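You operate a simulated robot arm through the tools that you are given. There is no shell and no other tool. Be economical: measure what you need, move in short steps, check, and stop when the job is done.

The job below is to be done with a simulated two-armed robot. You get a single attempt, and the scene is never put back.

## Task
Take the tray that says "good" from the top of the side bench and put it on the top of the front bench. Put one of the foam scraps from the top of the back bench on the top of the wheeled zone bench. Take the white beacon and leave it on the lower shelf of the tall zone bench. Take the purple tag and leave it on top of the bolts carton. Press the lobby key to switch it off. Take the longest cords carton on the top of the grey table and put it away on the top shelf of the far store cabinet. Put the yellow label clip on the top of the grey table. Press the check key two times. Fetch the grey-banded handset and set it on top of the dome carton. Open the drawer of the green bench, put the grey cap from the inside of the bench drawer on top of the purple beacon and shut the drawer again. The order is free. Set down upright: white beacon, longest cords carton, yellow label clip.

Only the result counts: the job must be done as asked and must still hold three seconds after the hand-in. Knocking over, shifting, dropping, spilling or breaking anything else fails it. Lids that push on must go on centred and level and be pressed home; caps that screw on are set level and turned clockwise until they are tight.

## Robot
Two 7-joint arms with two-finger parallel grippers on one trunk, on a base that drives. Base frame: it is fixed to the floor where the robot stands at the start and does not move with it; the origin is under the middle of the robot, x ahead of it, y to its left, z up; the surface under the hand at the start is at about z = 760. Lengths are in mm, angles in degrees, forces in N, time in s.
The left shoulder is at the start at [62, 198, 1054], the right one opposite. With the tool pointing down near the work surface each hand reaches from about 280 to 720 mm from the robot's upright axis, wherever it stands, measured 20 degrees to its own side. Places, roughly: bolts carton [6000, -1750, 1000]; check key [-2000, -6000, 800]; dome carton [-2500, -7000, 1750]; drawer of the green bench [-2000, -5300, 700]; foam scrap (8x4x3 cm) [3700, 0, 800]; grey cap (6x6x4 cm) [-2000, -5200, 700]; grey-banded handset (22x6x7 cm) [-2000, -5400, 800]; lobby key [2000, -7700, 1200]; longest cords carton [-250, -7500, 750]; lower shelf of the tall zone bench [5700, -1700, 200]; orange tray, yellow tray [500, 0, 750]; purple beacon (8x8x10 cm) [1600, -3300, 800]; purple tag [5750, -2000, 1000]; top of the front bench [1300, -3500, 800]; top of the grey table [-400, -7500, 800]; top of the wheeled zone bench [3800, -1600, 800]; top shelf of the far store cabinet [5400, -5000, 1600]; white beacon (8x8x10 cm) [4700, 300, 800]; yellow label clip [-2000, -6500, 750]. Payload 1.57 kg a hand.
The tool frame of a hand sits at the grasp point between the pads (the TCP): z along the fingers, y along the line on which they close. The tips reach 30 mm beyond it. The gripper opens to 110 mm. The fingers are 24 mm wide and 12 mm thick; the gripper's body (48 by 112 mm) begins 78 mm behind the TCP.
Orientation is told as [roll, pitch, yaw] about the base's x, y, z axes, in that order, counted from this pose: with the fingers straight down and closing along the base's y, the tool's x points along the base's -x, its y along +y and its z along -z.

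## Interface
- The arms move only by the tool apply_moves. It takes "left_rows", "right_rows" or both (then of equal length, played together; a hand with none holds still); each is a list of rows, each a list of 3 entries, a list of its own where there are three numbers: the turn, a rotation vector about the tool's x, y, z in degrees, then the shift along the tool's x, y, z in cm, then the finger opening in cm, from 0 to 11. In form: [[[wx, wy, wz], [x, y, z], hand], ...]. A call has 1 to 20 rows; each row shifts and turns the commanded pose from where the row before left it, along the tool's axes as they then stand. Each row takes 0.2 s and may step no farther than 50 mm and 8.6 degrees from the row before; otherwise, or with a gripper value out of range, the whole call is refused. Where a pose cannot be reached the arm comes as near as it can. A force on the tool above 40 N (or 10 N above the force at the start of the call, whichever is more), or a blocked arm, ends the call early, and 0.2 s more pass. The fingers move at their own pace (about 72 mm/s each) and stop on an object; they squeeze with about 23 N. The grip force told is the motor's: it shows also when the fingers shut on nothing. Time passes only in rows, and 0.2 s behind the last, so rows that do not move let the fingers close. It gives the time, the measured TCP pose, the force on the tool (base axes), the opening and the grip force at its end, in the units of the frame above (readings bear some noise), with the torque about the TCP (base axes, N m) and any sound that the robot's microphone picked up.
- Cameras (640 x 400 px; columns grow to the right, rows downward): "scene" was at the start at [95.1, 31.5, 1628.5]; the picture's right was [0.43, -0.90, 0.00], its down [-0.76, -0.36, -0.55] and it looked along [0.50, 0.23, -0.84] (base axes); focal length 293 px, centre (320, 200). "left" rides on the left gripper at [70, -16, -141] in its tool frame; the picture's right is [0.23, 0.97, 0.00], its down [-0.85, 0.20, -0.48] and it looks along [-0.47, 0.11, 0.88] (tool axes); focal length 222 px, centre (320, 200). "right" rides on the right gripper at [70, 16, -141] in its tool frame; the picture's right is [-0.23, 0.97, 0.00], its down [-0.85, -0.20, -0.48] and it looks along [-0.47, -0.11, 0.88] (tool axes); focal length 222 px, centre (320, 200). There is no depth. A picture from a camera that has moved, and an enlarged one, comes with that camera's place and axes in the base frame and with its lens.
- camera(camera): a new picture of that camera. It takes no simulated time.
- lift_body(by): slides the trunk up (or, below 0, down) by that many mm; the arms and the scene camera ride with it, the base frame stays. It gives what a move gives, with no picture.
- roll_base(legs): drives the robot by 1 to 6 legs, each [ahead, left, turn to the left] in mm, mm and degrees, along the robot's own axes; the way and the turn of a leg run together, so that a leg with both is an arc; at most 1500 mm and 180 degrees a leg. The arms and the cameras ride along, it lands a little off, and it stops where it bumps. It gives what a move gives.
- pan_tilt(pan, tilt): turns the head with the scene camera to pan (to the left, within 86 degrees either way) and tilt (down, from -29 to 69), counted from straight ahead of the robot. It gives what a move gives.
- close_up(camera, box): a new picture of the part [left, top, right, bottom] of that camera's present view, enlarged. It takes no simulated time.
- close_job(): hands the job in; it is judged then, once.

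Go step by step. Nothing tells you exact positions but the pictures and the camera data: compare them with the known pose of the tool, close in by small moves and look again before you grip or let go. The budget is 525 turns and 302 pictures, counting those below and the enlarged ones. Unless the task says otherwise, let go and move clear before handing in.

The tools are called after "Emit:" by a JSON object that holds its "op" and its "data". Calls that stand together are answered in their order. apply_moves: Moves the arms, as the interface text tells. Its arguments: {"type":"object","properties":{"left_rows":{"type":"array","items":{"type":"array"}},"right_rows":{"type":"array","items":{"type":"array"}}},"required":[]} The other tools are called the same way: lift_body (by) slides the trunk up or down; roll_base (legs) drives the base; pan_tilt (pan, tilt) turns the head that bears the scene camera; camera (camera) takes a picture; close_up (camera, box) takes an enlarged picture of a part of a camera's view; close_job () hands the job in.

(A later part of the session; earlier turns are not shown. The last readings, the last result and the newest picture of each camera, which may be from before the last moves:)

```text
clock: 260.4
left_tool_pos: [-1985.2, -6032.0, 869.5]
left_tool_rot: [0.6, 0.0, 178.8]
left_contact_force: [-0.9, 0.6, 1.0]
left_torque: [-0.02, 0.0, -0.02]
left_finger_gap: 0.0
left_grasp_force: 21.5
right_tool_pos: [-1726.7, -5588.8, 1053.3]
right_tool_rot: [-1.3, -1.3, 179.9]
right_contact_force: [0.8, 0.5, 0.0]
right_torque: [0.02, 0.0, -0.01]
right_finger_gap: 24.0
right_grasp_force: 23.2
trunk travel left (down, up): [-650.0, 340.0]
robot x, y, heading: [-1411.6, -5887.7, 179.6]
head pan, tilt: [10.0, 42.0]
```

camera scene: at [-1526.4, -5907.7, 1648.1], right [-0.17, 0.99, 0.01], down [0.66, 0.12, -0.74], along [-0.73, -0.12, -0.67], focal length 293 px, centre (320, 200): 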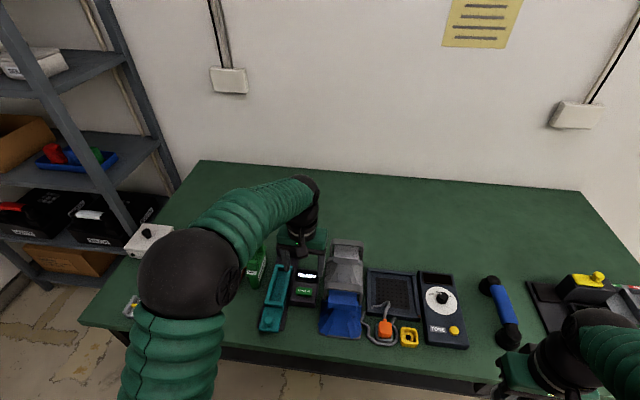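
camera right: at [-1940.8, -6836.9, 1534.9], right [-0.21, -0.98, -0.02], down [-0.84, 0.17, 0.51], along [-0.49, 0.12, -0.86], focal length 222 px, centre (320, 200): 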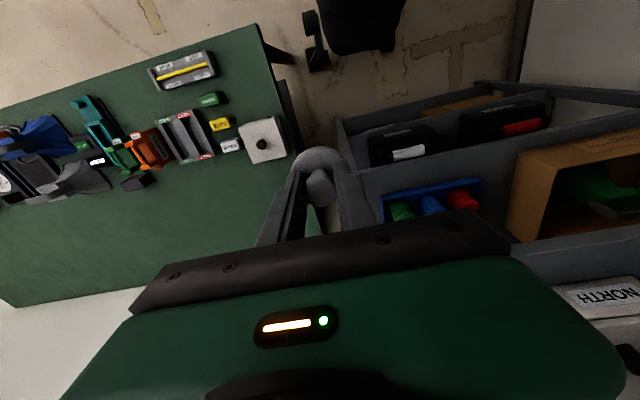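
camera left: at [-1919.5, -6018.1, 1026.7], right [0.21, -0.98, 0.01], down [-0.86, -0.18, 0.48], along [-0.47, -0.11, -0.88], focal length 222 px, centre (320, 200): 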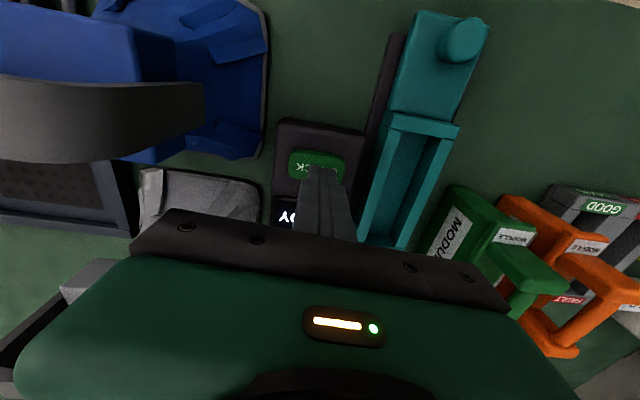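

Emit:
{"op": "apply_moves", "data": {"left_rows": [[[0, 0, 0], [0, 0, 0.2], 0], [[0, 0, 0], [0, 0, 0.2], 0], [[0, 0, 0], [0, 0, 0.2], 0], [[0, 0, 0], [0, 0, 0.2], 0]]}}

Emit:
{"op": "close_up", "data": {"camera": "scene", "box": [260, 260, 360, 320]}}

```text
clock: 261.4
left_tool_pos: [-1985.8, -6032.8, 863.6]
left_tool_rot: [0.6, -0.3, 178.8]
left_contact_force: [-1.8, -0.2, 12.7]
left_torque: [0.0, 0.02, 0.0]
left_finger_gap: 0.1
left_grasp_force: 21.8
right_tool_pos: [-1725.9, -5588.6, 1053.8]
right_tool_rot: [-1.2, -1.3, 179.9]
right_contact_force: [-0.8, -0.6, -0.3]
right_torque: [-0.01, -0.01, -0.01]
right_finger_gap: 23.9
right_grasp_force: 23.7
trunk travel left (down, up): [-650.0, 340.0]
robot x, y, heading: [-1409.2, -5885.4, 179.6]
head pan, tilt: [10.0, 42.0]
heard: click
```

```text
6.40 times, centred on (310, 290) of scene
camera zoom: at [-1523.9, -5897.1, 1648.7], right [-0.17, 0.99, 0.0], down [0.66, 0.11, -0.74], along [-0.73, -0.12, -0.67], focal length 1874 px, centre (384, -376)
```

zoom: 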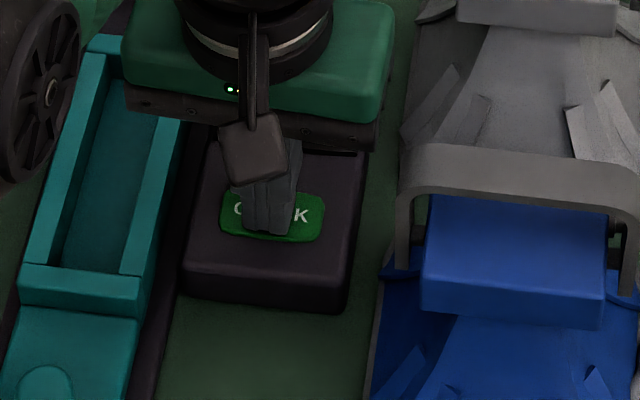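

One click heard. I lift off and check the display before the second press.

Emit:
{"op": "apply_moves", "data": {"left_rows": [[[0, 0, 0], [0, 0, -1], 0], [[0, 0, 0], [0, 0, -1], 0], [[0, 0, 0], [0, 0, -3], 0], [[0, 0, 0], [0, 0, 0], 0]]}}

Emit:
{"op": "close_up", "data": {"camera": "scene", "box": [260, 250, 360, 320]}}

```text
clock: 262.4
left_tool_pos: [-1984.8, -6031.6, 912.5]
left_tool_rot: [0.6, 0.0, 178.8]
left_contact_force: [-0.4, 0.1, 0.3]
left_torque: [-0.01, 0.01, 0.0]
left_finger_gap: 0.1
left_grasp_force: 21.8
right_tool_pos: [-1727.3, -5589.6, 1053.7]
right_tool_rot: [-1.2, -1.3, 179.9]
right_contact_force: [0.6, -0.4, -1.0]
right_torque: [0.0, 0.02, 0.0]
right_finger_gap: 24.0
right_grasp_force: 22.6
trunk travel left (down, up): [-650.0, 340.0]
robot x, y, heading: [-1406.9, -5882.8, 179.3]
head pan, tilt: [10.0, 42.0]
```

```text
5.71 times, centred on (310, 285) of scene
camera zoom: at [-1527.0, -5897.9, 1648.2], right [-0.17, 0.99, 0.0], down [0.66, 0.11, -0.74], along [-0.73, -0.12, -0.67], focal length 1673 px, centre (377, -286)
```

zoom: 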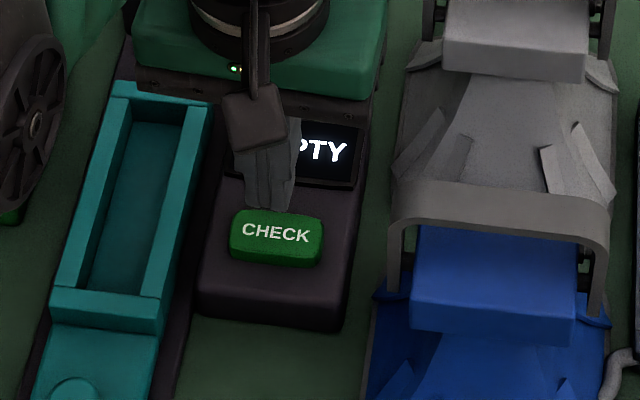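

The display changed from READY to "…PTY": one press registered. Now the second.

Emit:
{"op": "apply_moves", "data": {"left_rows": [[[0, 0, 0], [0, 0, 3], 0], [[0, 0, 0], [0, 0, 1.1], 0], [[0, 0, 0], [0, 0, 0.2], 0], [[0, 0, 0], [0, 0, 0.2], 0], [[0, 0, 0], [0, 0, 0.2], 0], [[0, 0, 0], [0, 0, 0.2], 0]]}}

```text
clock: 263.9
left_tool_pos: [-1984.8, -6031.2, 864.3]
left_tool_rot: [0.6, -0.1, 178.8]
left_contact_force: [-0.4, -0.9, 11.0]
left_torque: [-0.05, 0.02, 0.01]
left_finger_gap: 0.1
left_grasp_force: 21.3
right_tool_pos: [-1726.8, -5589.1, 1054.3]
right_tool_rot: [-1.2, -1.3, 179.9]
right_contact_force: [0.5, -0.5, -1.2]
right_torque: [-0.04, -0.04, -0.02]
right_finger_gap: 23.8
right_grasp_force: 23.1
trunk travel left (down, up): [-650.0, 340.0]
robot x, y, heading: [-1409.2, -5880.7, 179.6]
head pan, tilt: [10.0, 42.0]
heard: click
```

Second click heard. I lift off straight up and check.

Emit:
{"op": "apply_moves", "data": {"left_rows": [[[0, 0, 0], [0, 0, -1.5], 0], [[0, 0, 0], [0, 0, -4], 0], [[0, 0, 0], [0, 0, -5], 0], [[0, 0, 0], [0, 0, -5], 4], [[0, 0, 0], [0, 0, -2], 7.6]]}}

Emit:
{"op": "close_up", "data": {"camera": "scene", "box": [260, 250, 360, 320]}}

Emit:
{"op": "roll_base", "data": {"legs": [[60, 480, 0]]}}

Emit:
{"op": "camera", "data": {"camera": "left"}}

```text
clock: 265.1
left_tool_pos: [-1984.6, -6030.5, 1038.5]
left_tool_rot: [0.7, 0.1, 178.8]
left_contact_force: [-0.1, 0.3, 0.3]
left_torque: [0.0, 0.01, -0.01]
left_finger_gap: 75.9
left_grasp_force: 1.0
right_tool_pos: [-1725.3, -5588.3, 1052.4]
right_tool_rot: [-1.2, -1.3, 179.8]
right_contact_force: [0.4, -0.1, -0.2]
right_torque: [0.01, 0.03, 0.01]
right_finger_gap: 23.8
right_grasp_force: 23.4
trunk travel left (down, up): [-650.0, 340.0]
robot x, y, heading: [-1411.5, -5886.0, 179.6]
head pan, tilt: [10.0, 42.0]
```

```text
5.71 times, centred on (310, 285) of scene
camera zoom: at [-1525.7, -5898.0, 1648.3], right [-0.17, 0.99, 0.0], down [0.66, 0.11, -0.74], along [-0.73, -0.12, -0.67], focal length 1673 px, centre (377, -286)
```

zoom: 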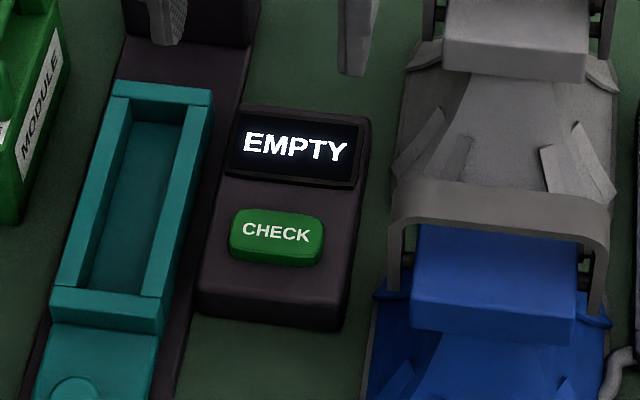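

```text
clock: 267.9
left_tool_pos: [-2047.3, -6506.0, 1039.7]
left_tool_rot: [0.8, 0.0, 178.8]
left_contact_force: [0.6, 0.2, -1.0]
left_torque: [-0.09, 0.01, 0.0]
left_finger_gap: 76.0
left_grasp_force: 0.1
right_tool_pos: [-1791.1, -6065.4, 1051.8]
right_tool_rot: [-0.9, -1.3, 180.0]
right_contact_force: [0.2, 0.6, -0.5]
right_torque: [-0.04, 0.01, 0.01]
right_finger_gap: 23.8
right_grasp_force: 22.9
trunk travel left (down, up): [-650.0, 340.0]
robot x, y, heading: [-1471.6, -6369.1, 179.3]
head pan, tilt: [10.0, 42.0]
```

```text
156 pictures are left
camera left: at [-1977.5, -6489.6, 1182.4], right [0.21, -0.98, 0.02], down [-0.86, -0.17, 0.48], along [-0.47, -0.11, -0.88], focal length 222 px, centre (320, 200)
```

left: 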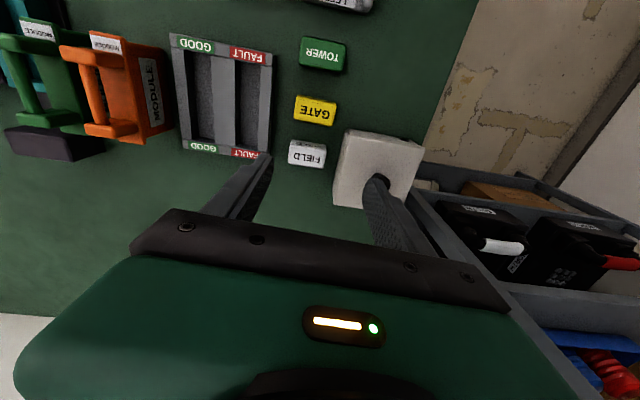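

Two presses done. Back over the GATE clip: I return to the earlier grip spot and descend.

Emit:
{"op": "apply_moves", "data": {"left_rows": [[[0, 0, 0], [3, -1, 0], 7.8], [[0, 0, 0], [0, 0, 4.5], 7.8], [[0, 0, 0], [0, 0, 4.5], 7.8], [[0, 0, 0], [0, 0, 4.5], 7.8]]}}

Emit:
{"op": "camera", "data": {"camera": "left"}}

```text
clock: 268.9
left_tool_pos: [-2014.2, -6507.2, 904.5]
left_tool_rot: [0.5, -0.2, 178.9]
left_contact_force: [-0.9, -0.6, -0.2]
left_torque: [0.02, 0.0, 0.02]
left_finger_gap: 78.2
left_grasp_force: 0.0
right_tool_pos: [-1789.5, -6073.3, 1054.7]
right_tool_rot: [-1.2, -1.4, 180.0]
right_contact_force: [-0.7, -0.6, 0.0]
right_torque: [0.01, 0.0, 0.0]
right_finger_gap: 23.9
right_grasp_force: 23.4
trunk travel left (down, up): [-650.0, 340.0]
robot x, y, heading: [-1469.4, -6365.5, 179.8]
head pan, tilt: [10.0, 42.0]
```

```text
155 pictures are left
camera left: at [-1945.9, -6490.1, 1047.1], right [0.21, -0.98, 0.01], down [-0.86, -0.18, 0.48], along [-0.47, -0.11, -0.88], focal length 222 px, centre (320, 200)
```

left: 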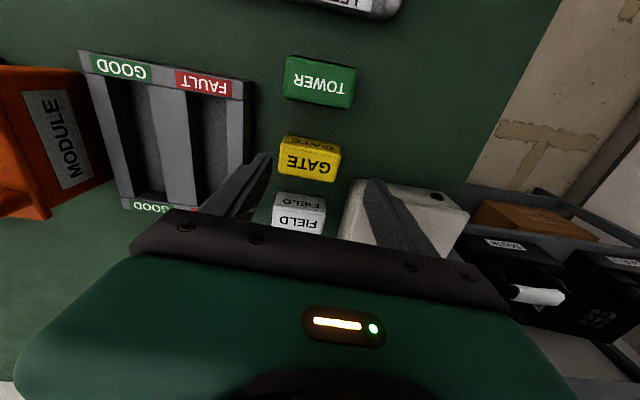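

Emit:
{"op": "apply_moves", "data": {"left_rows": [[[0, 0, 0], [0, -0.9, 2], 7.8], [[0, 0, 0], [0, 0, 2.5], 7.6], [[0, 0, 0], [0, 0, 2.2], 7.6]]}}

Emit:
{"op": "camera", "data": {"camera": "left"}}

```text
clock: 269.7
left_tool_pos: [-2015.5, -6496.0, 837.3]
left_tool_rot: [0.7, 0.0, 179.0]
left_contact_force: [-0.3, -0.2, -0.9]
left_torque: [0.01, -0.02, 0.0]
left_finger_gap: 75.9
left_grasp_force: 0.1
right_tool_pos: [-1789.4, -6071.0, 1054.5]
right_tool_rot: [-1.4, -1.3, 179.9]
right_contact_force: [-0.1, -0.1, -0.5]
right_torque: [0.02, -0.02, 0.0]
right_finger_gap: 24.1
right_grasp_force: 23.0
trunk travel left (down, up): [-650.0, 340.0]
robot x, y, heading: [-1470.1, -6366.3, 179.8]
head pan, tilt: [10.0, 42.0]
```

```text
154 pictures are left
camera left: at [-1946.2, -6480.4, 980.2], right [0.21, -0.98, 0.01], down [-0.86, -0.18, 0.48], along [-0.47, -0.11, -0.88], focal length 222 px, centre (320, 200)
```

left: 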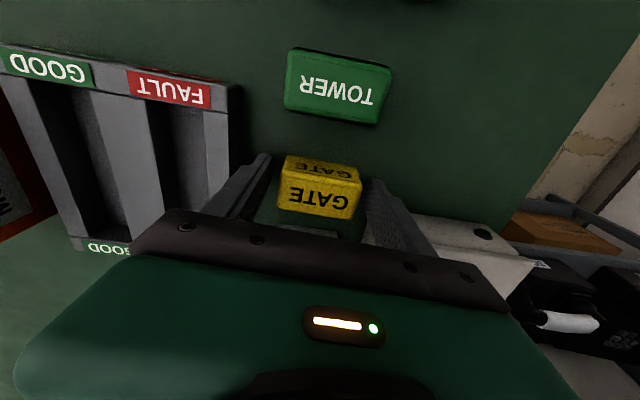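

Same grip position as before. I close, lift, and drive back.

Emit:
{"op": "apply_moves", "data": {"left_rows": [[[0, 0, 0], [0, 0, 0], 6], [[0, 0, 0], [0, 0, 0], 5], [[0, 0, 0], [0, 0, 0], 4], [[0, 0, 0], [0, 0, 0], 4], [[0, 0, 0], [0, 0, -3], 4], [[0, 0, 0], [0, 0, -5], 4], [[0, 0, 0], [0, 0, -5], 4], [[0, 0, 0], [0, 0, -5], 4], [[0, 0, 0], [3, -1, -3], 4], [[0, 0, 0], [4, -1, 0], 4], [[0, 0, 0], [4, -1, 0], 4]]}}

Emit:
{"op": "roll_base", "data": {"legs": [[-350, 0, 0], [0, 0, 90]]}}

Emit:
{"op": "pan_tilt", "data": {"pan": 0, "tilt": 30}}

Emit:
{"op": "camera", "data": {"camera": "scene"}}

Emit:
{"op": "camera", "data": {"camera": "left"}}

```text
clock: 272.1
left_tool_pos: [-1902.7, -6465.7, 1047.7]
left_tool_rot: [0.6, -0.1, 178.8]
left_contact_force: [-1.0, -0.3, 0.4]
left_torque: [-0.03, -0.01, -0.01]
left_finger_gap: 59.2
left_grasp_force: 22.9
right_tool_pos: [-1787.4, -6070.5, 1054.2]
right_tool_rot: [-1.2, -1.4, 179.8]
right_contact_force: [0.0, 0.7, 0.4]
right_torque: [0.0, 0.01, -0.02]
right_finger_gap: 23.9
right_grasp_force: 22.8
trunk travel left (down, up): [-650.0, 340.0]
robot x, y, heading: [-1470.2, -6365.7, 179.8]
head pan, tilt: [10.0, 42.0]
```

```text
clock: 278.2
left_tool_pos: [-1022.3, -6801.5, 1047.0]
left_tool_rot: [0.6, 0.0, -91.2]
left_contact_force: [0.5, -0.4, -0.6]
left_torque: [0.02, -0.01, 0.02]
left_finger_gap: 58.9
left_grasp_force: 23.1
right_tool_pos: [-1416.4, -6685.3, 1053.8]
right_tool_rot: [-1.2, -1.2, -90.1]
right_contact_force: [-0.6, 0.3, -0.6]
right_torque: [0.02, 0.01, 0.0]
right_finger_gap: 23.9
right_grasp_force: 23.3
trunk travel left (down, up): [-650.0, 340.0]
robot x, y, heading: [-1120.3, -6367.7, -90.3]
head pan, tilt: [10.0, 42.0]
```

```text
clock: 279.0
left_tool_pos: [-1021.1, -6801.9, 1046.0]
left_tool_rot: [0.6, -0.2, -91.2]
left_contact_force: [-0.2, 1.2, -0.5]
left_torque: [0.02, -0.01, 0.01]
left_finger_gap: 58.8
left_grasp_force: 23.4
right_tool_pos: [-1415.1, -6686.5, 1053.8]
right_tool_rot: [-1.3, -1.3, -90.1]
right_contact_force: [-0.2, -0.6, -1.3]
right_torque: [-0.01, -0.03, -0.01]
right_finger_gap: 24.1
right_grasp_force: 23.1
trunk travel left (down, up): [-650.0, 340.0]
robot x, y, heading: [-1121.6, -6368.3, -90.4]
head pan, tilt: [0.0, 30.0]
```

```text
153 pictures are left
camera scene: at [-1123.6, -6492.1, 1666.5], right [-1.0, 0.01, 0.0], down [0.0, 0.5, -0.86], along [0.0, -0.86, -0.5], focal length 293 px, centre (320, 200)
```

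scene: 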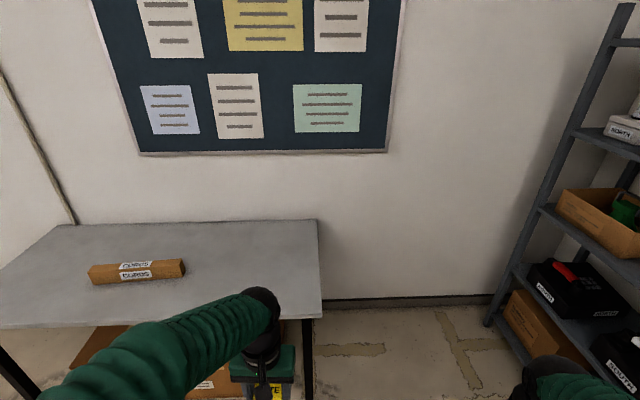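

```text
152 pictures are left
camera left: at [-1037.8, -6731.6, 1188.5], right [0.98, 0.21, 0.01], down [0.18, -0.86, 0.48], along [0.11, -0.47, -0.88], focal length 222 px, centre (320, 200)
```

left: 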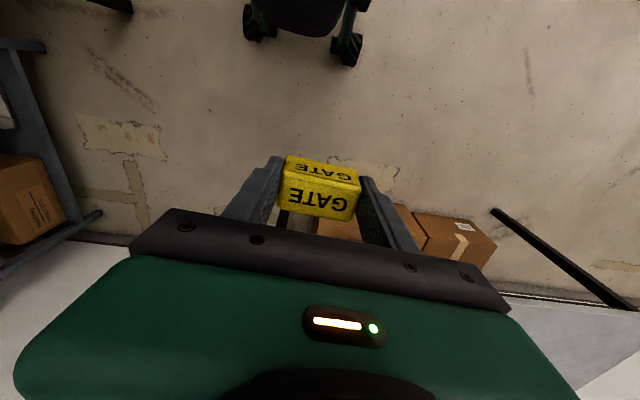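

The grey table is ahead with a long CORDS carton lying on it. I drive up to its near right end to set the clip down.

Emit:
{"op": "roll_base", "data": {"legs": [[380, 100, 0]]}}

Emit:
{"op": "pan_tilt", "data": {"pan": 20, "tilt": 50}}

Emit:
{"op": "camera", "data": {"camera": "scene"}}

```text
clock: 281.4
left_tool_pos: [-924.9, -7181.8, 1046.0]
left_tool_rot: [0.6, -0.1, -91.1]
left_contact_force: [0.1, 0.1, 0.7]
left_torque: [0.01, -0.02, 0.0]
left_finger_gap: 58.9
left_grasp_force: 22.6
right_tool_pos: [-1320.6, -7065.4, 1054.7]
right_tool_rot: [-1.3, -1.3, -90.2]
right_contact_force: [0.0, 0.6, 0.4]
right_torque: [0.0, -0.03, 0.01]
right_finger_gap: 24.2
right_grasp_force: 22.7
trunk travel left (down, up): [-650.0, 340.0]
robot x, y, heading: [-1027.0, -6748.4, -90.3]
head pan, tilt: [0.0, 30.0]
```

```text
clock: 282.3
left_tool_pos: [-923.4, -7182.6, 1046.1]
left_tool_rot: [0.7, 0.0, -91.2]
left_contact_force: [0.5, -0.1, -1.1]
left_torque: [0.01, -0.03, -0.03]
left_finger_gap: 59.0
left_grasp_force: 22.9
right_tool_pos: [-1317.6, -7065.3, 1053.6]
right_tool_rot: [-1.2, -1.3, -90.1]
right_contact_force: [0.2, 0.2, 0.1]
right_torque: [0.01, 0.0, -0.02]
right_finger_gap: 23.9
right_grasp_force: 22.9
trunk travel left (down, up): [-650.0, 340.0]
robot x, y, heading: [-1022.2, -6746.6, -90.4]
head pan, tilt: [20.0, 50.0]
```

```text
151 pictures are left
camera scene: at [-1000.0, -6854.8, 1637.1], right [-0.94, -0.34, 0.0], down [-0.26, 0.72, -0.64], along [0.22, -0.6, -0.77], focal length 293 px, centre (320, 200)
```

scene: 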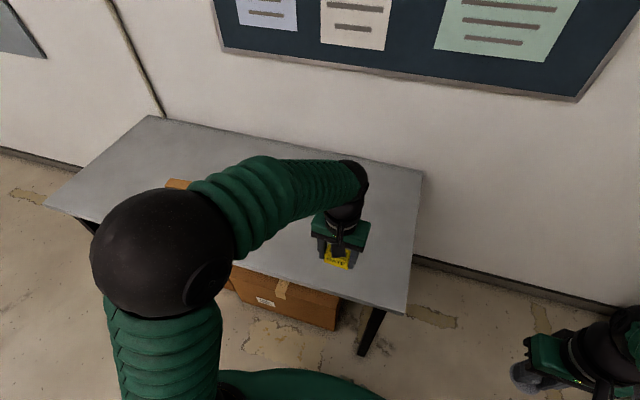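

Emit:
{"op": "apply_moves", "data": {"left_rows": [[[0, 0, 0], [-4, 0, 2], 4], [[0, 0, 0], [-4, 0, 2], 4], [[0, 0, 0], [-4, 0, 2], 4], [[0, 0, 0], [-3.5, 0, 3], 4], [[0, 0, 0], [0, 0, 4.5], 4], [[0, 0, 0], [0, 0, 4.5], 4]]}}

Emit:
{"op": "camera", "data": {"camera": "left"}}

Emit:
{"op": "close_up", "data": {"camera": "scene", "box": [260, 180, 420, 300]}}

```text
clock: 283.7
left_tool_pos: [-925.6, -7339.5, 864.8]
left_tool_rot: [0.6, -0.1, -91.3]
left_contact_force: [0.2, -1.2, -1.7]
left_torque: [0.02, -0.03, -0.01]
left_finger_gap: 59.6
left_grasp_force: 23.0
right_tool_pos: [-1319.7, -7065.0, 1054.6]
right_tool_rot: [-1.3, -1.3, -90.0]
right_contact_force: [0.4, -0.4, 0.5]
right_torque: [0.0, -0.02, 0.0]
right_finger_gap: 23.9
right_grasp_force: 23.0
trunk travel left (down, up): [-650.0, 340.0]
robot x, y, heading: [-1022.1, -6745.4, -90.3]
head pan, tilt: [20.0, 50.0]
```

```text
150 pictures are left
camera left: at [-942.4, -7267.9, 1007.3], right [0.98, 0.21, 0.01], down [0.18, -0.86, 0.48], along [0.11, -0.47, -0.88], focal length 222 px, centre (320, 200)
```

left: 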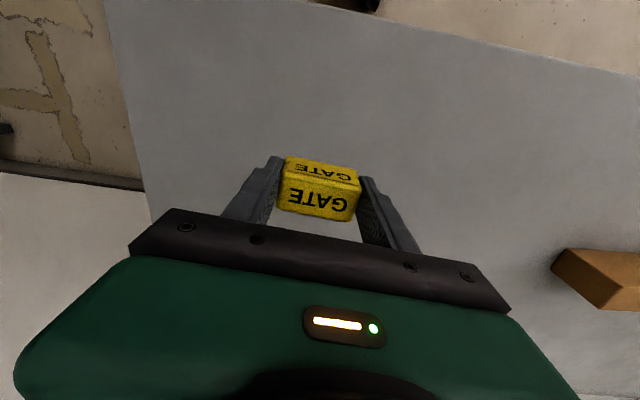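

```text
3.33 times, centred on (340, 240) of scene
camera zoom: at [-999.8, -6855.9, 1637.0], right [-0.94, -0.34, 0.0], down [-0.26, 0.72, -0.64], along [0.22, -0.6, -0.77], focal length 976 px, centre (253, 67)
```

zoom: 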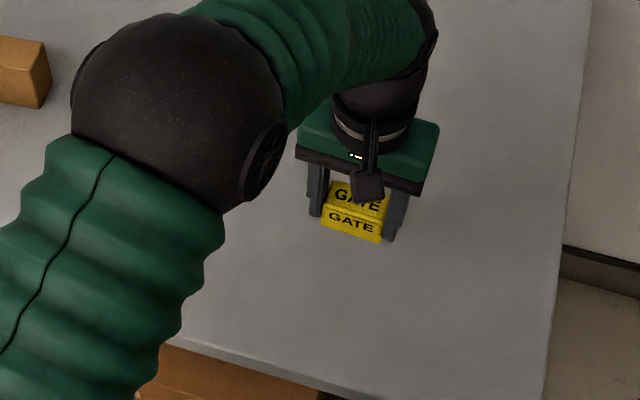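

Clear table beneath. I feel down for the surface in small steps.

Emit:
{"op": "apply_moves", "data": {"left_rows": [[[0, 0, 0], [0, 0, 1], 4], [[0, 0, 0], [0, 0, 0.8], 4], [[0, 0, 0], [0, 0, 0.5], 4], [[0, 0, 0], [0, 0, 0.4], 4], [[0, 0, 0], [0, 0, 0.4], 4], [[0, 0, 0], [0, 0, 0.4], 4], [[0, 0, 0], [0, 0, 0.4], 4]]}}

```text
clock: 285.3
left_tool_pos: [-924.1, -7336.8, 827.4]
left_tool_rot: [0.6, 0.0, -91.2]
left_contact_force: [-0.3, 1.2, -0.5]
left_torque: [0.01, -0.01, -0.01]
left_finger_gap: 59.1
left_grasp_force: 23.1
right_tool_pos: [-1318.3, -7065.3, 1054.3]
right_tool_rot: [-1.3, -1.3, -90.1]
right_contact_force: [-0.6, 0.1, -0.2]
right_torque: [0.04, -0.01, -0.01]
right_finger_gap: 24.1
right_grasp_force: 22.4
trunk travel left (down, up): [-650.0, 340.0]
robot x, y, heading: [-1022.5, -6746.5, -90.5]
head pan, tilt: [20.0, 50.0]
```

Emit:
{"op": "apply_moves", "data": {"left_rows": [[[0, 0, 0], [0, 0, 0.5], 4], [[0, 0, 0], [0, 0, 0.5], 4], [[0, 0, 0], [0, 0, 0.4], 4], [[0, 0, 0], [0, 0, 0.4], 4], [[0, 0, 0], [0, 0, 0.4], 4], [[0, 0, 0], [0, 0, 0.4], 4]]}}

Emit:
{"op": "close_up", "data": {"camera": "scene", "box": [260, 180, 420, 300]}}

```text
clock: 286.7
left_tool_pos: [-925.6, -7338.9, 801.2]
left_tool_rot: [0.6, -0.1, -91.2]
left_contact_force: [0.3, -0.1, -0.4]
left_torque: [0.0, 0.02, 0.02]
left_finger_gap: 59.2
left_grasp_force: 23.4
right_tool_pos: [-1317.5, -7064.0, 1054.2]
right_tool_rot: [-1.4, -1.3, -90.2]
right_contact_force: [0.5, 0.4, -0.1]
right_torque: [0.06, -0.01, 0.0]
right_finger_gap: 23.7
right_grasp_force: 23.2
trunk travel left (down, up): [-650.0, 340.0]
robot x, y, heading: [-1026.5, -6752.7, -90.2]
head pan, tilt: [20.0, 50.0]
```

```text
3.33 times, centred on (340, 240) of scene
camera zoom: at [-999.9, -6855.2, 1637.0], right [-0.94, -0.34, 0.0], down [-0.26, 0.72, -0.64], along [0.22, -0.6, -0.77], focal length 976 px, centre (253, 67)
```

zoom: 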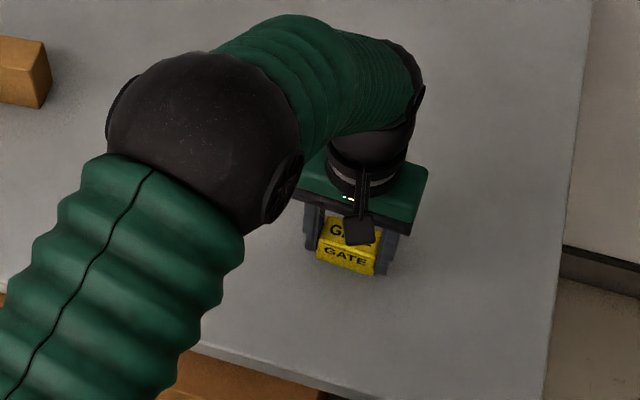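

Emit:
{"op": "apply_moves", "data": {"left_rows": [[[0, 0, 0], [0, 0, 0.4], 4], [[0, 0, 0], [0, 0, 0.4], 4], [[0, 0, 0], [0, 0, 0.4], 4], [[0, 0, 0], [0, 0, 0.4], 4], [[0, 0, 0], [0, 0, 0.4], 4], [[0, 0, 0], [0, 0, 0.3], 4]]}}

```text
clock: 287.7
left_tool_pos: [-926.2, -7336.1, 790.5]
left_tool_rot: [0.6, -0.3, -91.2]
left_contact_force: [2.3, 9.5, 20.2]
left_torque: [0.48, 0.66, -0.33]
left_finger_gap: 59.2
left_grasp_force: 22.5
right_tool_pos: [-1319.0, -7062.7, 1052.6]
right_tool_rot: [-1.1, -1.5, -90.1]
right_contact_force: [-1.0, -0.3, -0.4]
right_torque: [0.0, 0.02, -0.01]
right_finger_gap: 24.0
right_grasp_force: 22.8
trunk travel left (down, up): [-650.0, 340.0]
robot x, y, heading: [-1024.7, -6750.5, -90.1]
head pan, tilt: [20.0, 50.0]
stopped in row 5 (left hand): the force on the tool passed its limit at 42 N (the readings are from after the stop); the commanded pose is now the measured one
```

Contact: the table top is at about z 750. I ease up 1 mm, open, rise, and check.

Emit:
{"op": "apply_moves", "data": {"left_rows": [[[0, 0, 0], [0, 0, -0.1], 4], [[0, 0, 0], [0, 0, 0], 6.5], [[0, 0, 0], [0, 0, 0], 7.6], [[0, 0, 0], [0, 0, -4], 7.6], [[0, 0, 0], [0, 0, -5], 7.6], [[0, 0, 0], [0, 0, -5], 7.6], [[0, 0, 0], [0, 0, -5], 7.6], [[0, 0, 0], [3, 0, -4], 7.6], [[0, 0, 0], [4, 0, -3], 7.6]]}}

Emit:
{"op": "camera", "data": {"camera": "left"}}

```text
clock: 289.7
left_tool_pos: [-926.3, -7264.9, 1049.5]
left_tool_rot: [0.5, -0.3, -91.2]
left_contact_force: [0.1, 0.3, 0.8]
left_torque: [-0.05, -0.01, 0.0]
left_finger_gap: 75.8
left_grasp_force: 0.1
right_tool_pos: [-1319.4, -7063.5, 1053.2]
right_tool_rot: [-1.2, -1.4, -90.0]
right_contact_force: [0.3, 0.0, -0.5]
right_torque: [0.0, -0.02, 0.02]
right_finger_gap: 24.1
right_grasp_force: 23.1
trunk travel left (down, up): [-650.0, 340.0]
robot x, y, heading: [-1027.5, -6747.3, -90.4]
head pan, tilt: [20.0, 50.0]
```

```text
147 pictures are left
camera left: at [-943.1, -7193.9, 1191.2], right [0.98, 0.21, 0.01], down [0.18, -0.86, 0.49], along [0.11, -0.47, -0.87], focal length 222 px, centre (320, 200)
```

left: 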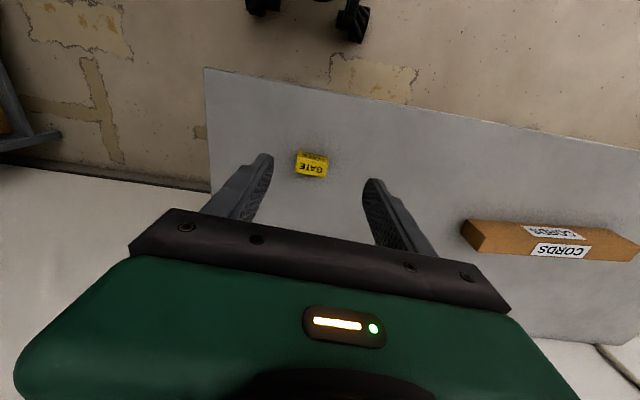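

The clip stands upright on the table. One CORDS carton lies from about x -546 to -90 at y ≈ -7415. I look at the whole table and toward the lobby key.

Emit:
{"op": "pan_tilt", "data": {"pan": 65, "tilt": 25}}

Emit:
{"op": "camera", "data": {"camera": "scene"}}

```text
clock: 290.8
left_tool_pos: [-925.8, -7266.9, 1047.9]
left_tool_rot: [0.4, -0.2, -91.2]
left_contact_force: [0.4, 0.9, -0.3]
left_torque: [0.0, -0.01, 0.02]
left_finger_gap: 76.0
left_grasp_force: 0.1
right_tool_pos: [-1318.3, -7064.5, 1054.4]
right_tool_rot: [-1.3, -1.3, -90.0]
right_contact_force: [-0.8, 0.5, 0.1]
right_torque: [-0.02, 0.0, 0.01]
right_finger_gap: 24.1
right_grasp_force: 23.0
trunk travel left (down, up): [-650.0, 340.0]
robot x, y, heading: [-1019.4, -6748.8, -90.5]
head pan, tilt: [65.0, 25.0]
```

```text
146 pictures are left
camera scene: at [-942.4, -6820.8, 1674.6], right [-0.43, -0.9, 0.0], down [-0.38, 0.18, -0.91], along [0.82, -0.39, -0.42], focal length 293 px, centre (320, 200)
```

scene: 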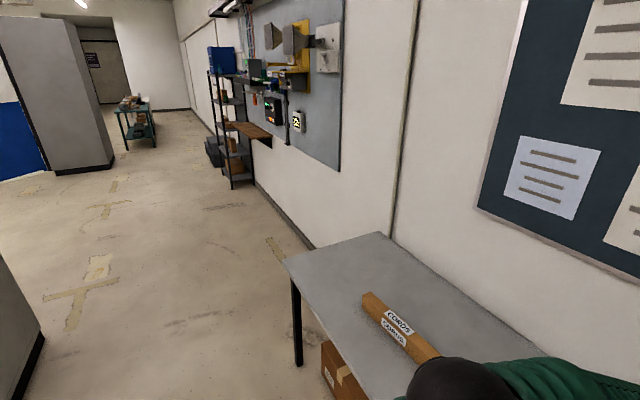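

Emit:
{"op": "close_up", "data": {"camera": "scene", "box": [200, 0, 360, 180]}}

Emit:
{"op": "close_up", "data": {"camera": "scene", "box": [240, 70, 330, 140]}}

```text
2.22 times, centred on (280, 90) of scene
camera zoom: at [-942.4, -6820.8, 1674.6], right [-0.43, -0.9, 0.0], down [-0.38, 0.18, -0.91], along [0.82, -0.39, -0.42], focal length 651 px, centre (409, 444)
```

zoom: 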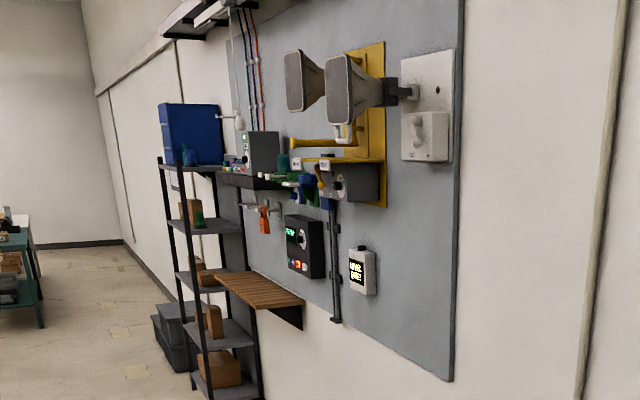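

```text
5.71 times, centred on (285, 105) of scene
camera zoom: at [-942.4, -6820.8, 1674.6], right [-0.43, -0.9, 0.0], down [-0.38, 0.18, -0.91], along [0.82, -0.39, -0.42], focal length 1673 px, centre (520, 743)
```

zoom: 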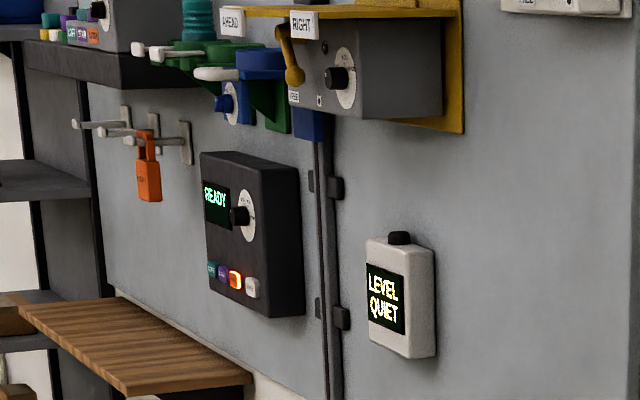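

The lobby key should be on the wall panel near [1880, -7630, 1200]. I drive left along the clear floor toward it.

Emit:
{"op": "roll_base", "data": {"legs": [[0, 1450, 0], [0, 1350, 0]]}}

Emit:
{"op": "pan_tilt", "data": {"pan": 0, "tilt": 20}}

Emit:
{"op": "camera", "data": {"camera": "scene"}}

```text
clock: 304.4
left_tool_pos: [1874.6, -7305.9, 1047.8]
left_tool_rot: [0.6, -0.2, -91.7]
left_contact_force: [-0.6, 0.1, 0.0]
left_torque: [0.01, 0.0, 0.02]
left_finger_gap: 76.1
left_grasp_force: 0.2
right_tool_pos: [1483.9, -7100.1, 1053.5]
right_tool_rot: [-1.2, -1.3, -90.8]
right_contact_force: [-0.7, 0.1, -0.9]
right_torque: [0.0, 0.02, 0.02]
right_finger_gap: 23.7
right_grasp_force: 23.3
trunk travel left (down, up): [-650.0, 340.0]
robot x, y, heading: [1783.3, -6785.5, -91.0]
head pan, tilt: [65.0, 25.0]
```

```text
clock: 305.8
left_tool_pos: [1877.1, -7304.9, 1048.7]
left_tool_rot: [0.5, -0.4, -91.7]
left_contact_force: [0.6, -0.1, -0.5]
left_torque: [0.01, -0.01, 0.03]
left_finger_gap: 76.2
left_grasp_force: 0.1
right_tool_pos: [1485.6, -7099.7, 1053.6]
right_tool_rot: [-1.3, -1.3, -90.7]
right_contact_force: [-0.7, 0.1, -1.5]
right_torque: [0.02, 0.03, 0.01]
right_finger_gap: 24.2
right_grasp_force: 23.2
trunk travel left (down, up): [-650.0, 340.0]
robot x, y, heading: [1784.5, -6785.5, -91.1]
head pan, tilt: [0.0, 20.0]
```

```text
143 pictures are left
camera scene: at [1779.9, -6912.5, 1682.6], right [-1.0, 0.02, 0.0], down [0.01, 0.34, -0.94], along [-0.01, -0.94, -0.34], focal length 293 px, centre (320, 200)
```

scene: 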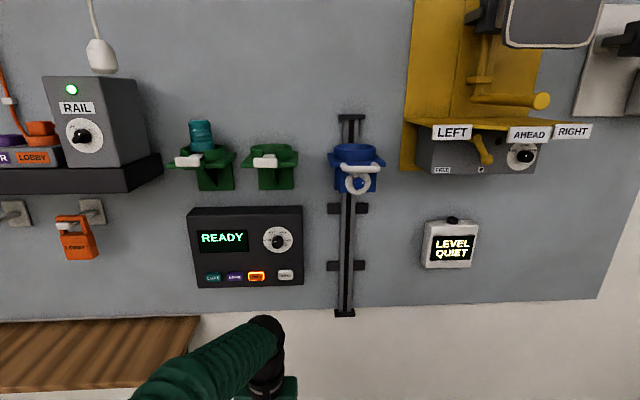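

Emit:
{"op": "close_up", "data": {"camera": "scene", "box": [180, 195, 320, 295]}}

Emit:
{"op": "close_up", "data": {"camera": "scene", "box": [0, 60, 170, 200]}}

```text
4.00 times, centred on (250, 245) of scene
camera zoom: at [1779.9, -6912.5, 1682.6], right [-1.0, 0.02, 0.0], down [0.01, 0.34, -0.94], along [-0.01, -0.94, -0.34], focal length 1171 px, centre (600, 20)
```

zoom: 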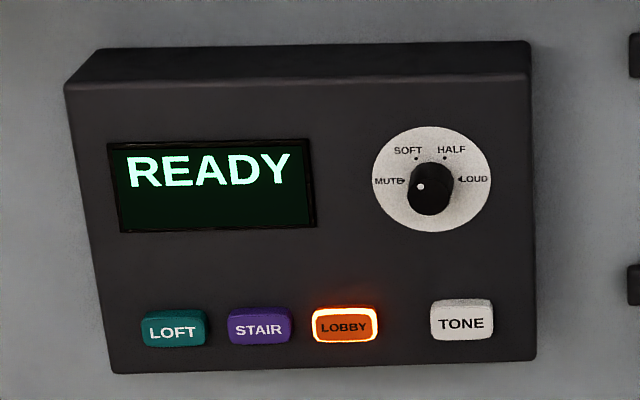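

```text
2.86 times, centred on (85, 130) of scene
camera zoom: at [1779.9, -6912.5, 1682.6], right [-1.0, 0.02, 0.0], down [0.01, 0.34, -0.94], along [-0.01, -0.94, -0.34], focal length 836 px, centre (991, 400)
```

zoom: 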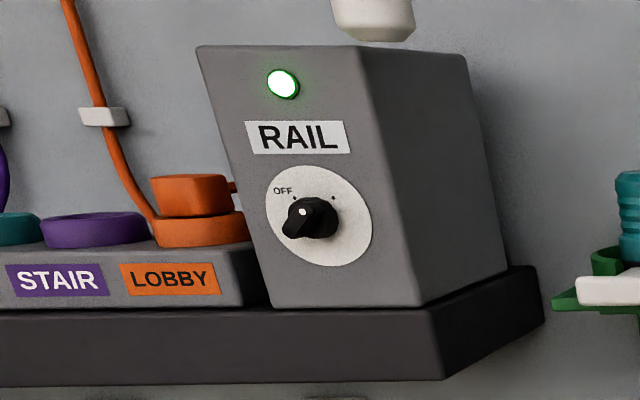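

The LOBBY key is lit, near [1957, -7640, 1186]. I close the left fingers and level the hand to press it.

Emit:
{"op": "apply_moves", "data": {"left_rows": [[[0, -8.2, 0], [0, 0, 0], 0], [[0, -8.2, 0], [0, 0, 0], 0], [[0, -8.2, 0], [0, 0, 0], 0], [[0, -8.2, 0], [0, 0, 0], 0], [[0, -8.2, 0], [0, 0, 0], 0], [[0, -8.2, 0], [0, 0, 0], 0], [[0, -8.2, 0], [0, 0, 0], 0], [[0, -8.2, 0], [0, 0, 0], 0], [[0, -8.2, 0], [0, 0, 0], 0], [[0, -8.2, 0], [0, 0, 0], 0], [[0, -8, 0], [0, 0, 0], 0]]}}

Emit:
{"op": "lift_body", "data": {"by": 130}}

Emit:
{"op": "camera", "data": {"camera": "scene"}}

Emit:
{"op": "camera", "data": {"camera": "left"}}

```text
clock: 307.2
left_tool_pos: [1966.4, -7322.4, 1091.2]
left_tool_rot: [-24.1, -48.5, -59.6]
left_contact_force: [-0.1, 0.8, 1.1]
left_torque: [-0.02, -0.01, 0.0]
left_finger_gap: 0.0
left_grasp_force: 21.5
right_tool_pos: [1488.8, -7097.6, 1056.1]
right_tool_rot: [-1.5, -1.4, -90.7]
right_contact_force: [0.3, 0.0, -0.2]
right_torque: [0.0, 0.06, 0.01]
right_finger_gap: 23.8
right_grasp_force: 22.5
trunk travel left (down, up): [-650.0, 340.0]
robot x, y, heading: [1785.4, -6781.9, -90.7]
head pan, tilt: [0.0, 20.0]
stopped in row 7 (left hand): the arm was blocked; the commanded pose is now the measured one
```

```text
clock: 308.8
left_tool_pos: [1964.2, -7323.3, 1220.5]
left_tool_rot: [-23.6, -48.5, -60.1]
left_contact_force: [-1.0, 0.5, -0.2]
left_torque: [0.01, 0.01, -0.03]
left_finger_gap: 0.0
left_grasp_force: 21.7
right_tool_pos: [1485.9, -7099.3, 1184.4]
right_tool_rot: [-1.3, -1.3, -90.7]
right_contact_force: [0.8, -0.9, -0.5]
right_torque: [0.04, -0.01, -0.03]
right_finger_gap: 23.8
right_grasp_force: 22.9
trunk travel left (down, up): [-780.0, 210.0]
robot x, y, heading: [1782.1, -6786.9, -91.1]
head pan, tilt: [0.0, 20.0]
```

```text
140 pictures are left
camera scene: at [1779.8, -6912.2, 1812.6], right [-1.0, 0.02, 0.0], down [0.01, 0.34, -0.94], along [-0.01, -0.94, -0.34], focal length 293 px, centre (320, 200)
```

scene: 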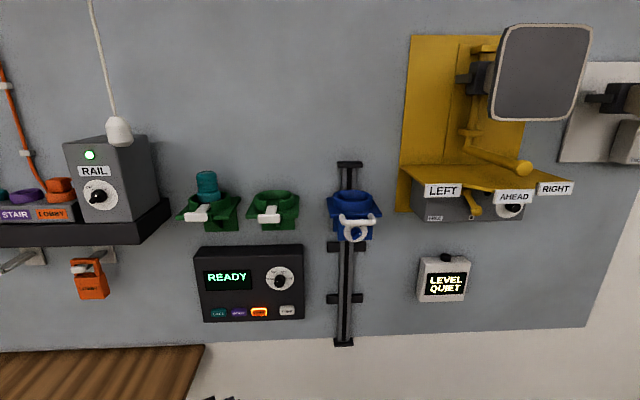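

```text
139 pictures are left
camera left: at [1925.1, -7173.7, 1258.7], right [0.84, 0.32, -0.43], down [0.47, -0.07, 0.88], along [0.25, -0.94, -0.21], focal length 222 px, centre (320, 200)
```

left: 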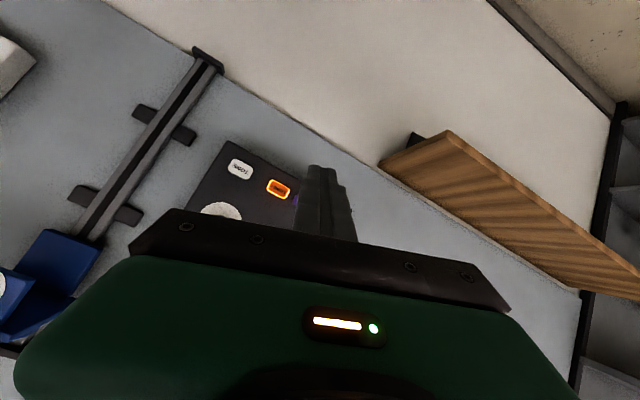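

The arm got blocked mid-turn at 37° below level with some roll. I move it left to free it and take the roll out.

Emit:
{"op": "apply_moves", "data": {"left_rows": [[[0, 0, 0], [-1.3, 3.7, 0], 0], [[0, 0, 0], [-1.3, 3.7, 0], 0], [[0, 0, 6.5], [0, 0, 0], 0], [[0, 0, 6.5], [0, 0, 0], 0], [[0, 0, 6.5], [0, 0, 0], 0]]}}

Emit:
{"op": "camera", "data": {"camera": "left"}}

```text
clock: 310.0
left_tool_pos: [2041.7, -7322.5, 1220.1]
left_tool_rot: [0.1, -52.7, -90.6]
left_contact_force: [0.5, -0.3, -0.7]
left_torque: [0.02, -0.01, -0.03]
left_finger_gap: 0.2
left_grasp_force: 21.4
right_tool_pos: [1485.0, -7098.8, 1183.6]
right_tool_rot: [-1.2, -1.4, -90.8]
right_contact_force: [-0.1, -0.7, -0.5]
right_torque: [0.01, 0.0, -0.01]
right_finger_gap: 23.8
right_grasp_force: 23.3
trunk travel left (down, up): [-780.0, 210.0]
robot x, y, heading: [1782.7, -6787.4, -90.9]
head pan, tilt: [0.0, 20.0]
```

```text
138 pictures are left
camera left: at [2025.3, -7167.7, 1251.2], right [0.98, 0.13, -0.18], down [0.2, -0.14, 0.97], along [0.1, -0.98, -0.16], focal length 222 px, centre (320, 200)
```

left: 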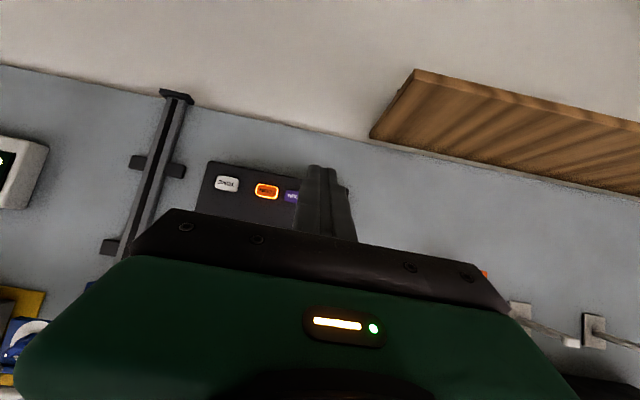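

Roll is gone. I continue to level.

Emit:
{"op": "apply_moves", "data": {"left_rows": [[[0, -7.4, 0], [0, 0, 0], 0], [[0, -7.4, 0], [0, 0, 0], 0], [[0, -7.4, 0], [0, 0, 0], 0], [[0, -7.4, 0], [0, 0, 0], 0]]}}

Emit:
{"op": "camera", "data": {"camera": "left"}}

```text
clock: 311.0
left_tool_pos: [2043.4, -7326.5, 1218.4]
left_tool_rot: [-0.1, -82.2, -90.4]
left_contact_force: [1.3, -0.2, 0.5]
left_torque: [-0.01, 0.01, -0.02]
left_finger_gap: 0.2
left_grasp_force: 21.0
left hand out of reach, approached as far as the arm can: row 4
right_tool_pos: [1486.4, -7100.8, 1183.3]
right_tool_rot: [-1.3, -1.3, -90.7]
right_contact_force: [0.4, -0.5, -0.3]
right_torque: [0.02, 0.0, 0.01]
right_finger_gap: 24.2
right_grasp_force: 23.1
trunk travel left (down, up): [-780.0, 210.0]
robot x, y, heading: [1785.3, -6785.9, -90.9]
head pan, tilt: [0.0, 20.0]
```

```text
137 pictures are left
camera left: at [2027.1, -7178.2, 1169.5], right [0.97, 0.02, -0.23], down [0.2, 0.36, 0.91], along [0.1, -0.93, 0.34], focal length 222 px, centre (320, 200)
```

left: 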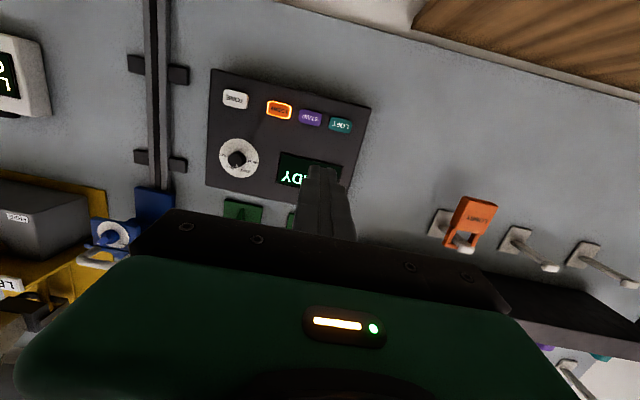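

The key computes to about [1958, -7656, 1174]. I align the fingertips and drive closer.

Emit:
{"op": "apply_moves", "data": {"left_rows": [[[0, 0, 0], [2, -4.2, 0], 0], [[0, 0, 0], [2, -4.2, 0], 0]]}}

Emit:
{"op": "roll_base", "data": {"legs": [[200, 0, 1]]}}

Emit:
{"op": "camera", "data": {"camera": "left"}}

Emit:
{"op": "camera", "data": {"camera": "scene"}}

```text
clock: 311.6
left_tool_pos: [1957.4, -7328.9, 1178.0]
left_tool_rot: [1.0, -82.1, -91.4]
left_contact_force: [-0.5, 0.2, -0.3]
left_torque: [0.04, 0.02, 0.03]
left_finger_gap: 0.0
left_grasp_force: 21.0
left hand out of reach, approached as far as the arm can: row 1
right_tool_pos: [1482.9, -7098.9, 1182.8]
right_tool_rot: [-1.1, -1.2, -90.7]
right_contact_force: [-0.3, 0.4, -0.3]
right_torque: [-0.02, -0.04, -0.01]
right_finger_gap: 24.1
right_grasp_force: 22.8
trunk travel left (down, up): [-780.0, 210.0]
robot x, y, heading: [1783.6, -6783.2, -91.0]
head pan, tilt: [0.0, 20.0]
```

```text
clock: 313.2
left_tool_pos: [1967.3, -7518.6, 1181.8]
left_tool_rot: [-0.1, -82.5, -89.4]
left_contact_force: [-0.2, 0.3, -0.2]
left_torque: [-0.03, 0.02, -0.02]
left_finger_gap: 0.1
left_grasp_force: 21.1
right_tool_pos: [1489.0, -7297.5, 1184.1]
right_tool_rot: [-1.3, -1.7, -89.7]
right_contact_force: [-0.1, -0.1, -0.1]
right_torque: [-0.02, -0.02, -0.01]
right_finger_gap: 24.3
right_grasp_force: 22.8
trunk travel left (down, up): [-780.0, 210.0]
robot x, y, heading: [1778.8, -6983.2, -90.0]
head pan, tilt: [0.0, 20.0]
```

```text
136 pictures are left
camera left: at [1949.1, -7368.9, 1130.9], right [0.97, 0.04, -0.23], down [0.2, 0.36, 0.91], along [0.12, -0.93, 0.35], focal length 222 px, centre (320, 200)
```

left: 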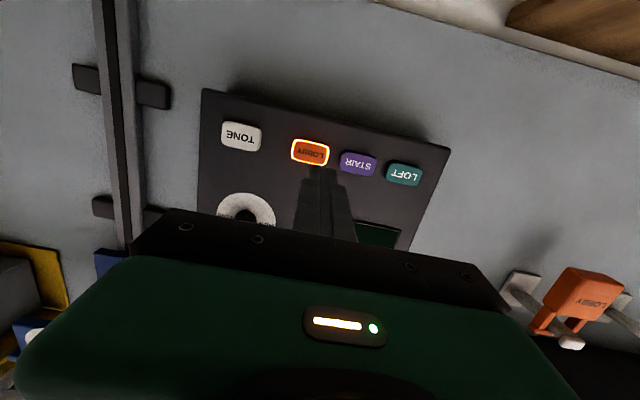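

```text
135 pictures are left
camera scene: at [1779.9, -7102.7, 1813.2], right [-1.0, 0.0, 0.0], down [0.0, 0.34, -0.94], along [0.0, -0.94, -0.34], focal length 293 px, centre (320, 200)
```

scene: 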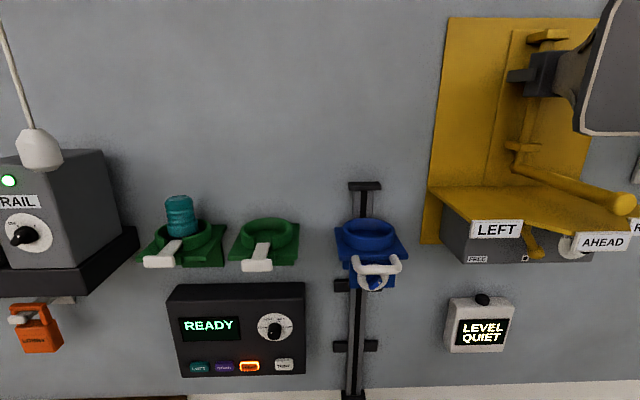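

Emit:
{"op": "apply_moves", "data": {"left_rows": [[[0, 0, 0], [0, -1, 0], 0]]}}

Emit:
{"op": "roll_base", "data": {"legs": [[70, 0, 0]]}}

Emit:
{"op": "camera", "data": {"camera": "left"}}

```text
clock: 313.6
left_tool_pos: [1958.8, -7522.0, 1179.3]
left_tool_rot: [-0.1, -82.2, -89.2]
left_contact_force: [-0.3, -0.4, 0.2]
left_torque: [-0.02, 0.01, -0.01]
left_finger_gap: 0.0
left_grasp_force: 21.2
right_tool_pos: [1489.7, -7302.9, 1184.3]
right_tool_rot: [-1.2, -1.4, -89.8]
right_contact_force: [-0.3, 0.7, -0.3]
right_torque: [-0.01, 0.01, -0.01]
right_finger_gap: 23.9
right_grasp_force: 23.6
trunk travel left (down, up): [-780.0, 210.0]
robot x, y, heading: [1783.8, -6981.3, -90.2]
head pan, tilt: [0.0, 20.0]
```

```text
clock: 314.6
left_tool_pos: [1956.5, -7581.6, 1184.6]
left_tool_rot: [-0.3, -82.9, -89.1]
left_contact_force: [0.3, 0.6, 0.0]
left_torque: [0.05, -0.02, 0.0]
left_finger_gap: 0.0
left_grasp_force: 21.2
right_tool_pos: [1489.7, -7360.2, 1186.6]
right_tool_rot: [-1.2, -2.0, -89.7]
right_contact_force: [0.5, 0.1, -0.6]
right_torque: [-0.04, -0.02, -0.03]
right_finger_gap: 24.1
right_grasp_force: 23.1
trunk travel left (down, up): [-780.0, 210.0]
robot x, y, heading: [1783.4, -7052.0, -89.8]
head pan, tilt: [0.0, 20.0]
```

```text
134 pictures are left
camera left: at [1939.5, -7432.3, 1133.5], right [0.97, 0.04, -0.23], down [0.2, 0.37, 0.91], along [0.12, -0.93, 0.35], focal length 222 px, centre (320, 200)
```

left: 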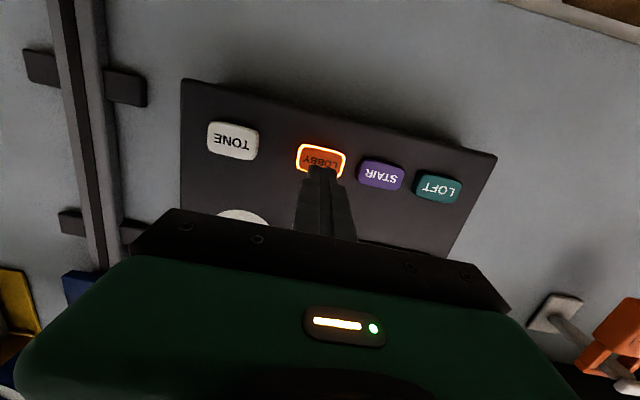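

Emit:
{"op": "apply_moves", "data": {"left_rows": [[[0, 0, 0], [0, 0.1, 1.5], 0], [[0, 0, 0], [0, 0, 1], 0], [[0, 0, 0], [0, 0, 0.5], 0], [[0, 0, 0], [0, 0, 0.4], 0]]}}

Emit:
{"op": "camera", "data": {"camera": "left"}}

```text
clock: 315.6
left_tool_pos: [1959.6, -7622.4, 1174.4]
left_tool_rot: [-0.2, -82.4, -89.1]
left_contact_force: [0.8, 9.3, 0.6]
left_torque: [-0.06, -0.02, 0.05]
left_finger_gap: 0.0
left_grasp_force: 21.3
right_tool_pos: [1489.9, -7368.4, 1185.3]
right_tool_rot: [-1.2, -1.5, -89.8]
right_contact_force: [-0.3, -1.2, 0.4]
right_torque: [-0.07, 0.04, -0.01]
right_finger_gap: 23.8
right_grasp_force: 23.2
trunk travel left (down, up): [-780.0, 210.0]
robot x, y, heading: [1779.5, -7052.6, -90.0]
head pan, tilt: [0.0, 20.0]
heard: click, click
```

```text
133 pictures are left
camera left: at [1941.1, -7472.4, 1126.2], right [0.97, 0.04, -0.23], down [0.2, 0.36, 0.91], along [0.12, -0.93, 0.35], focal length 222 px, centre (320, 200)
```

left: 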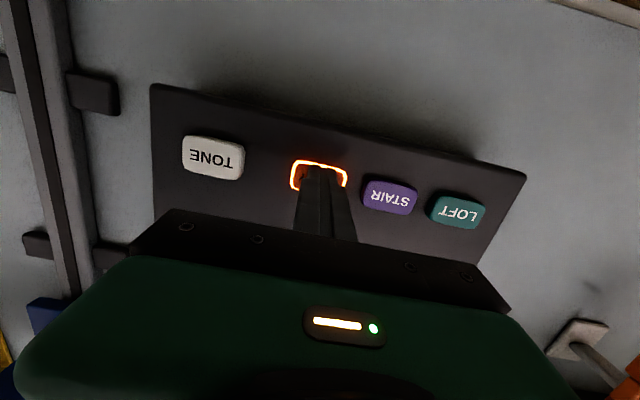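

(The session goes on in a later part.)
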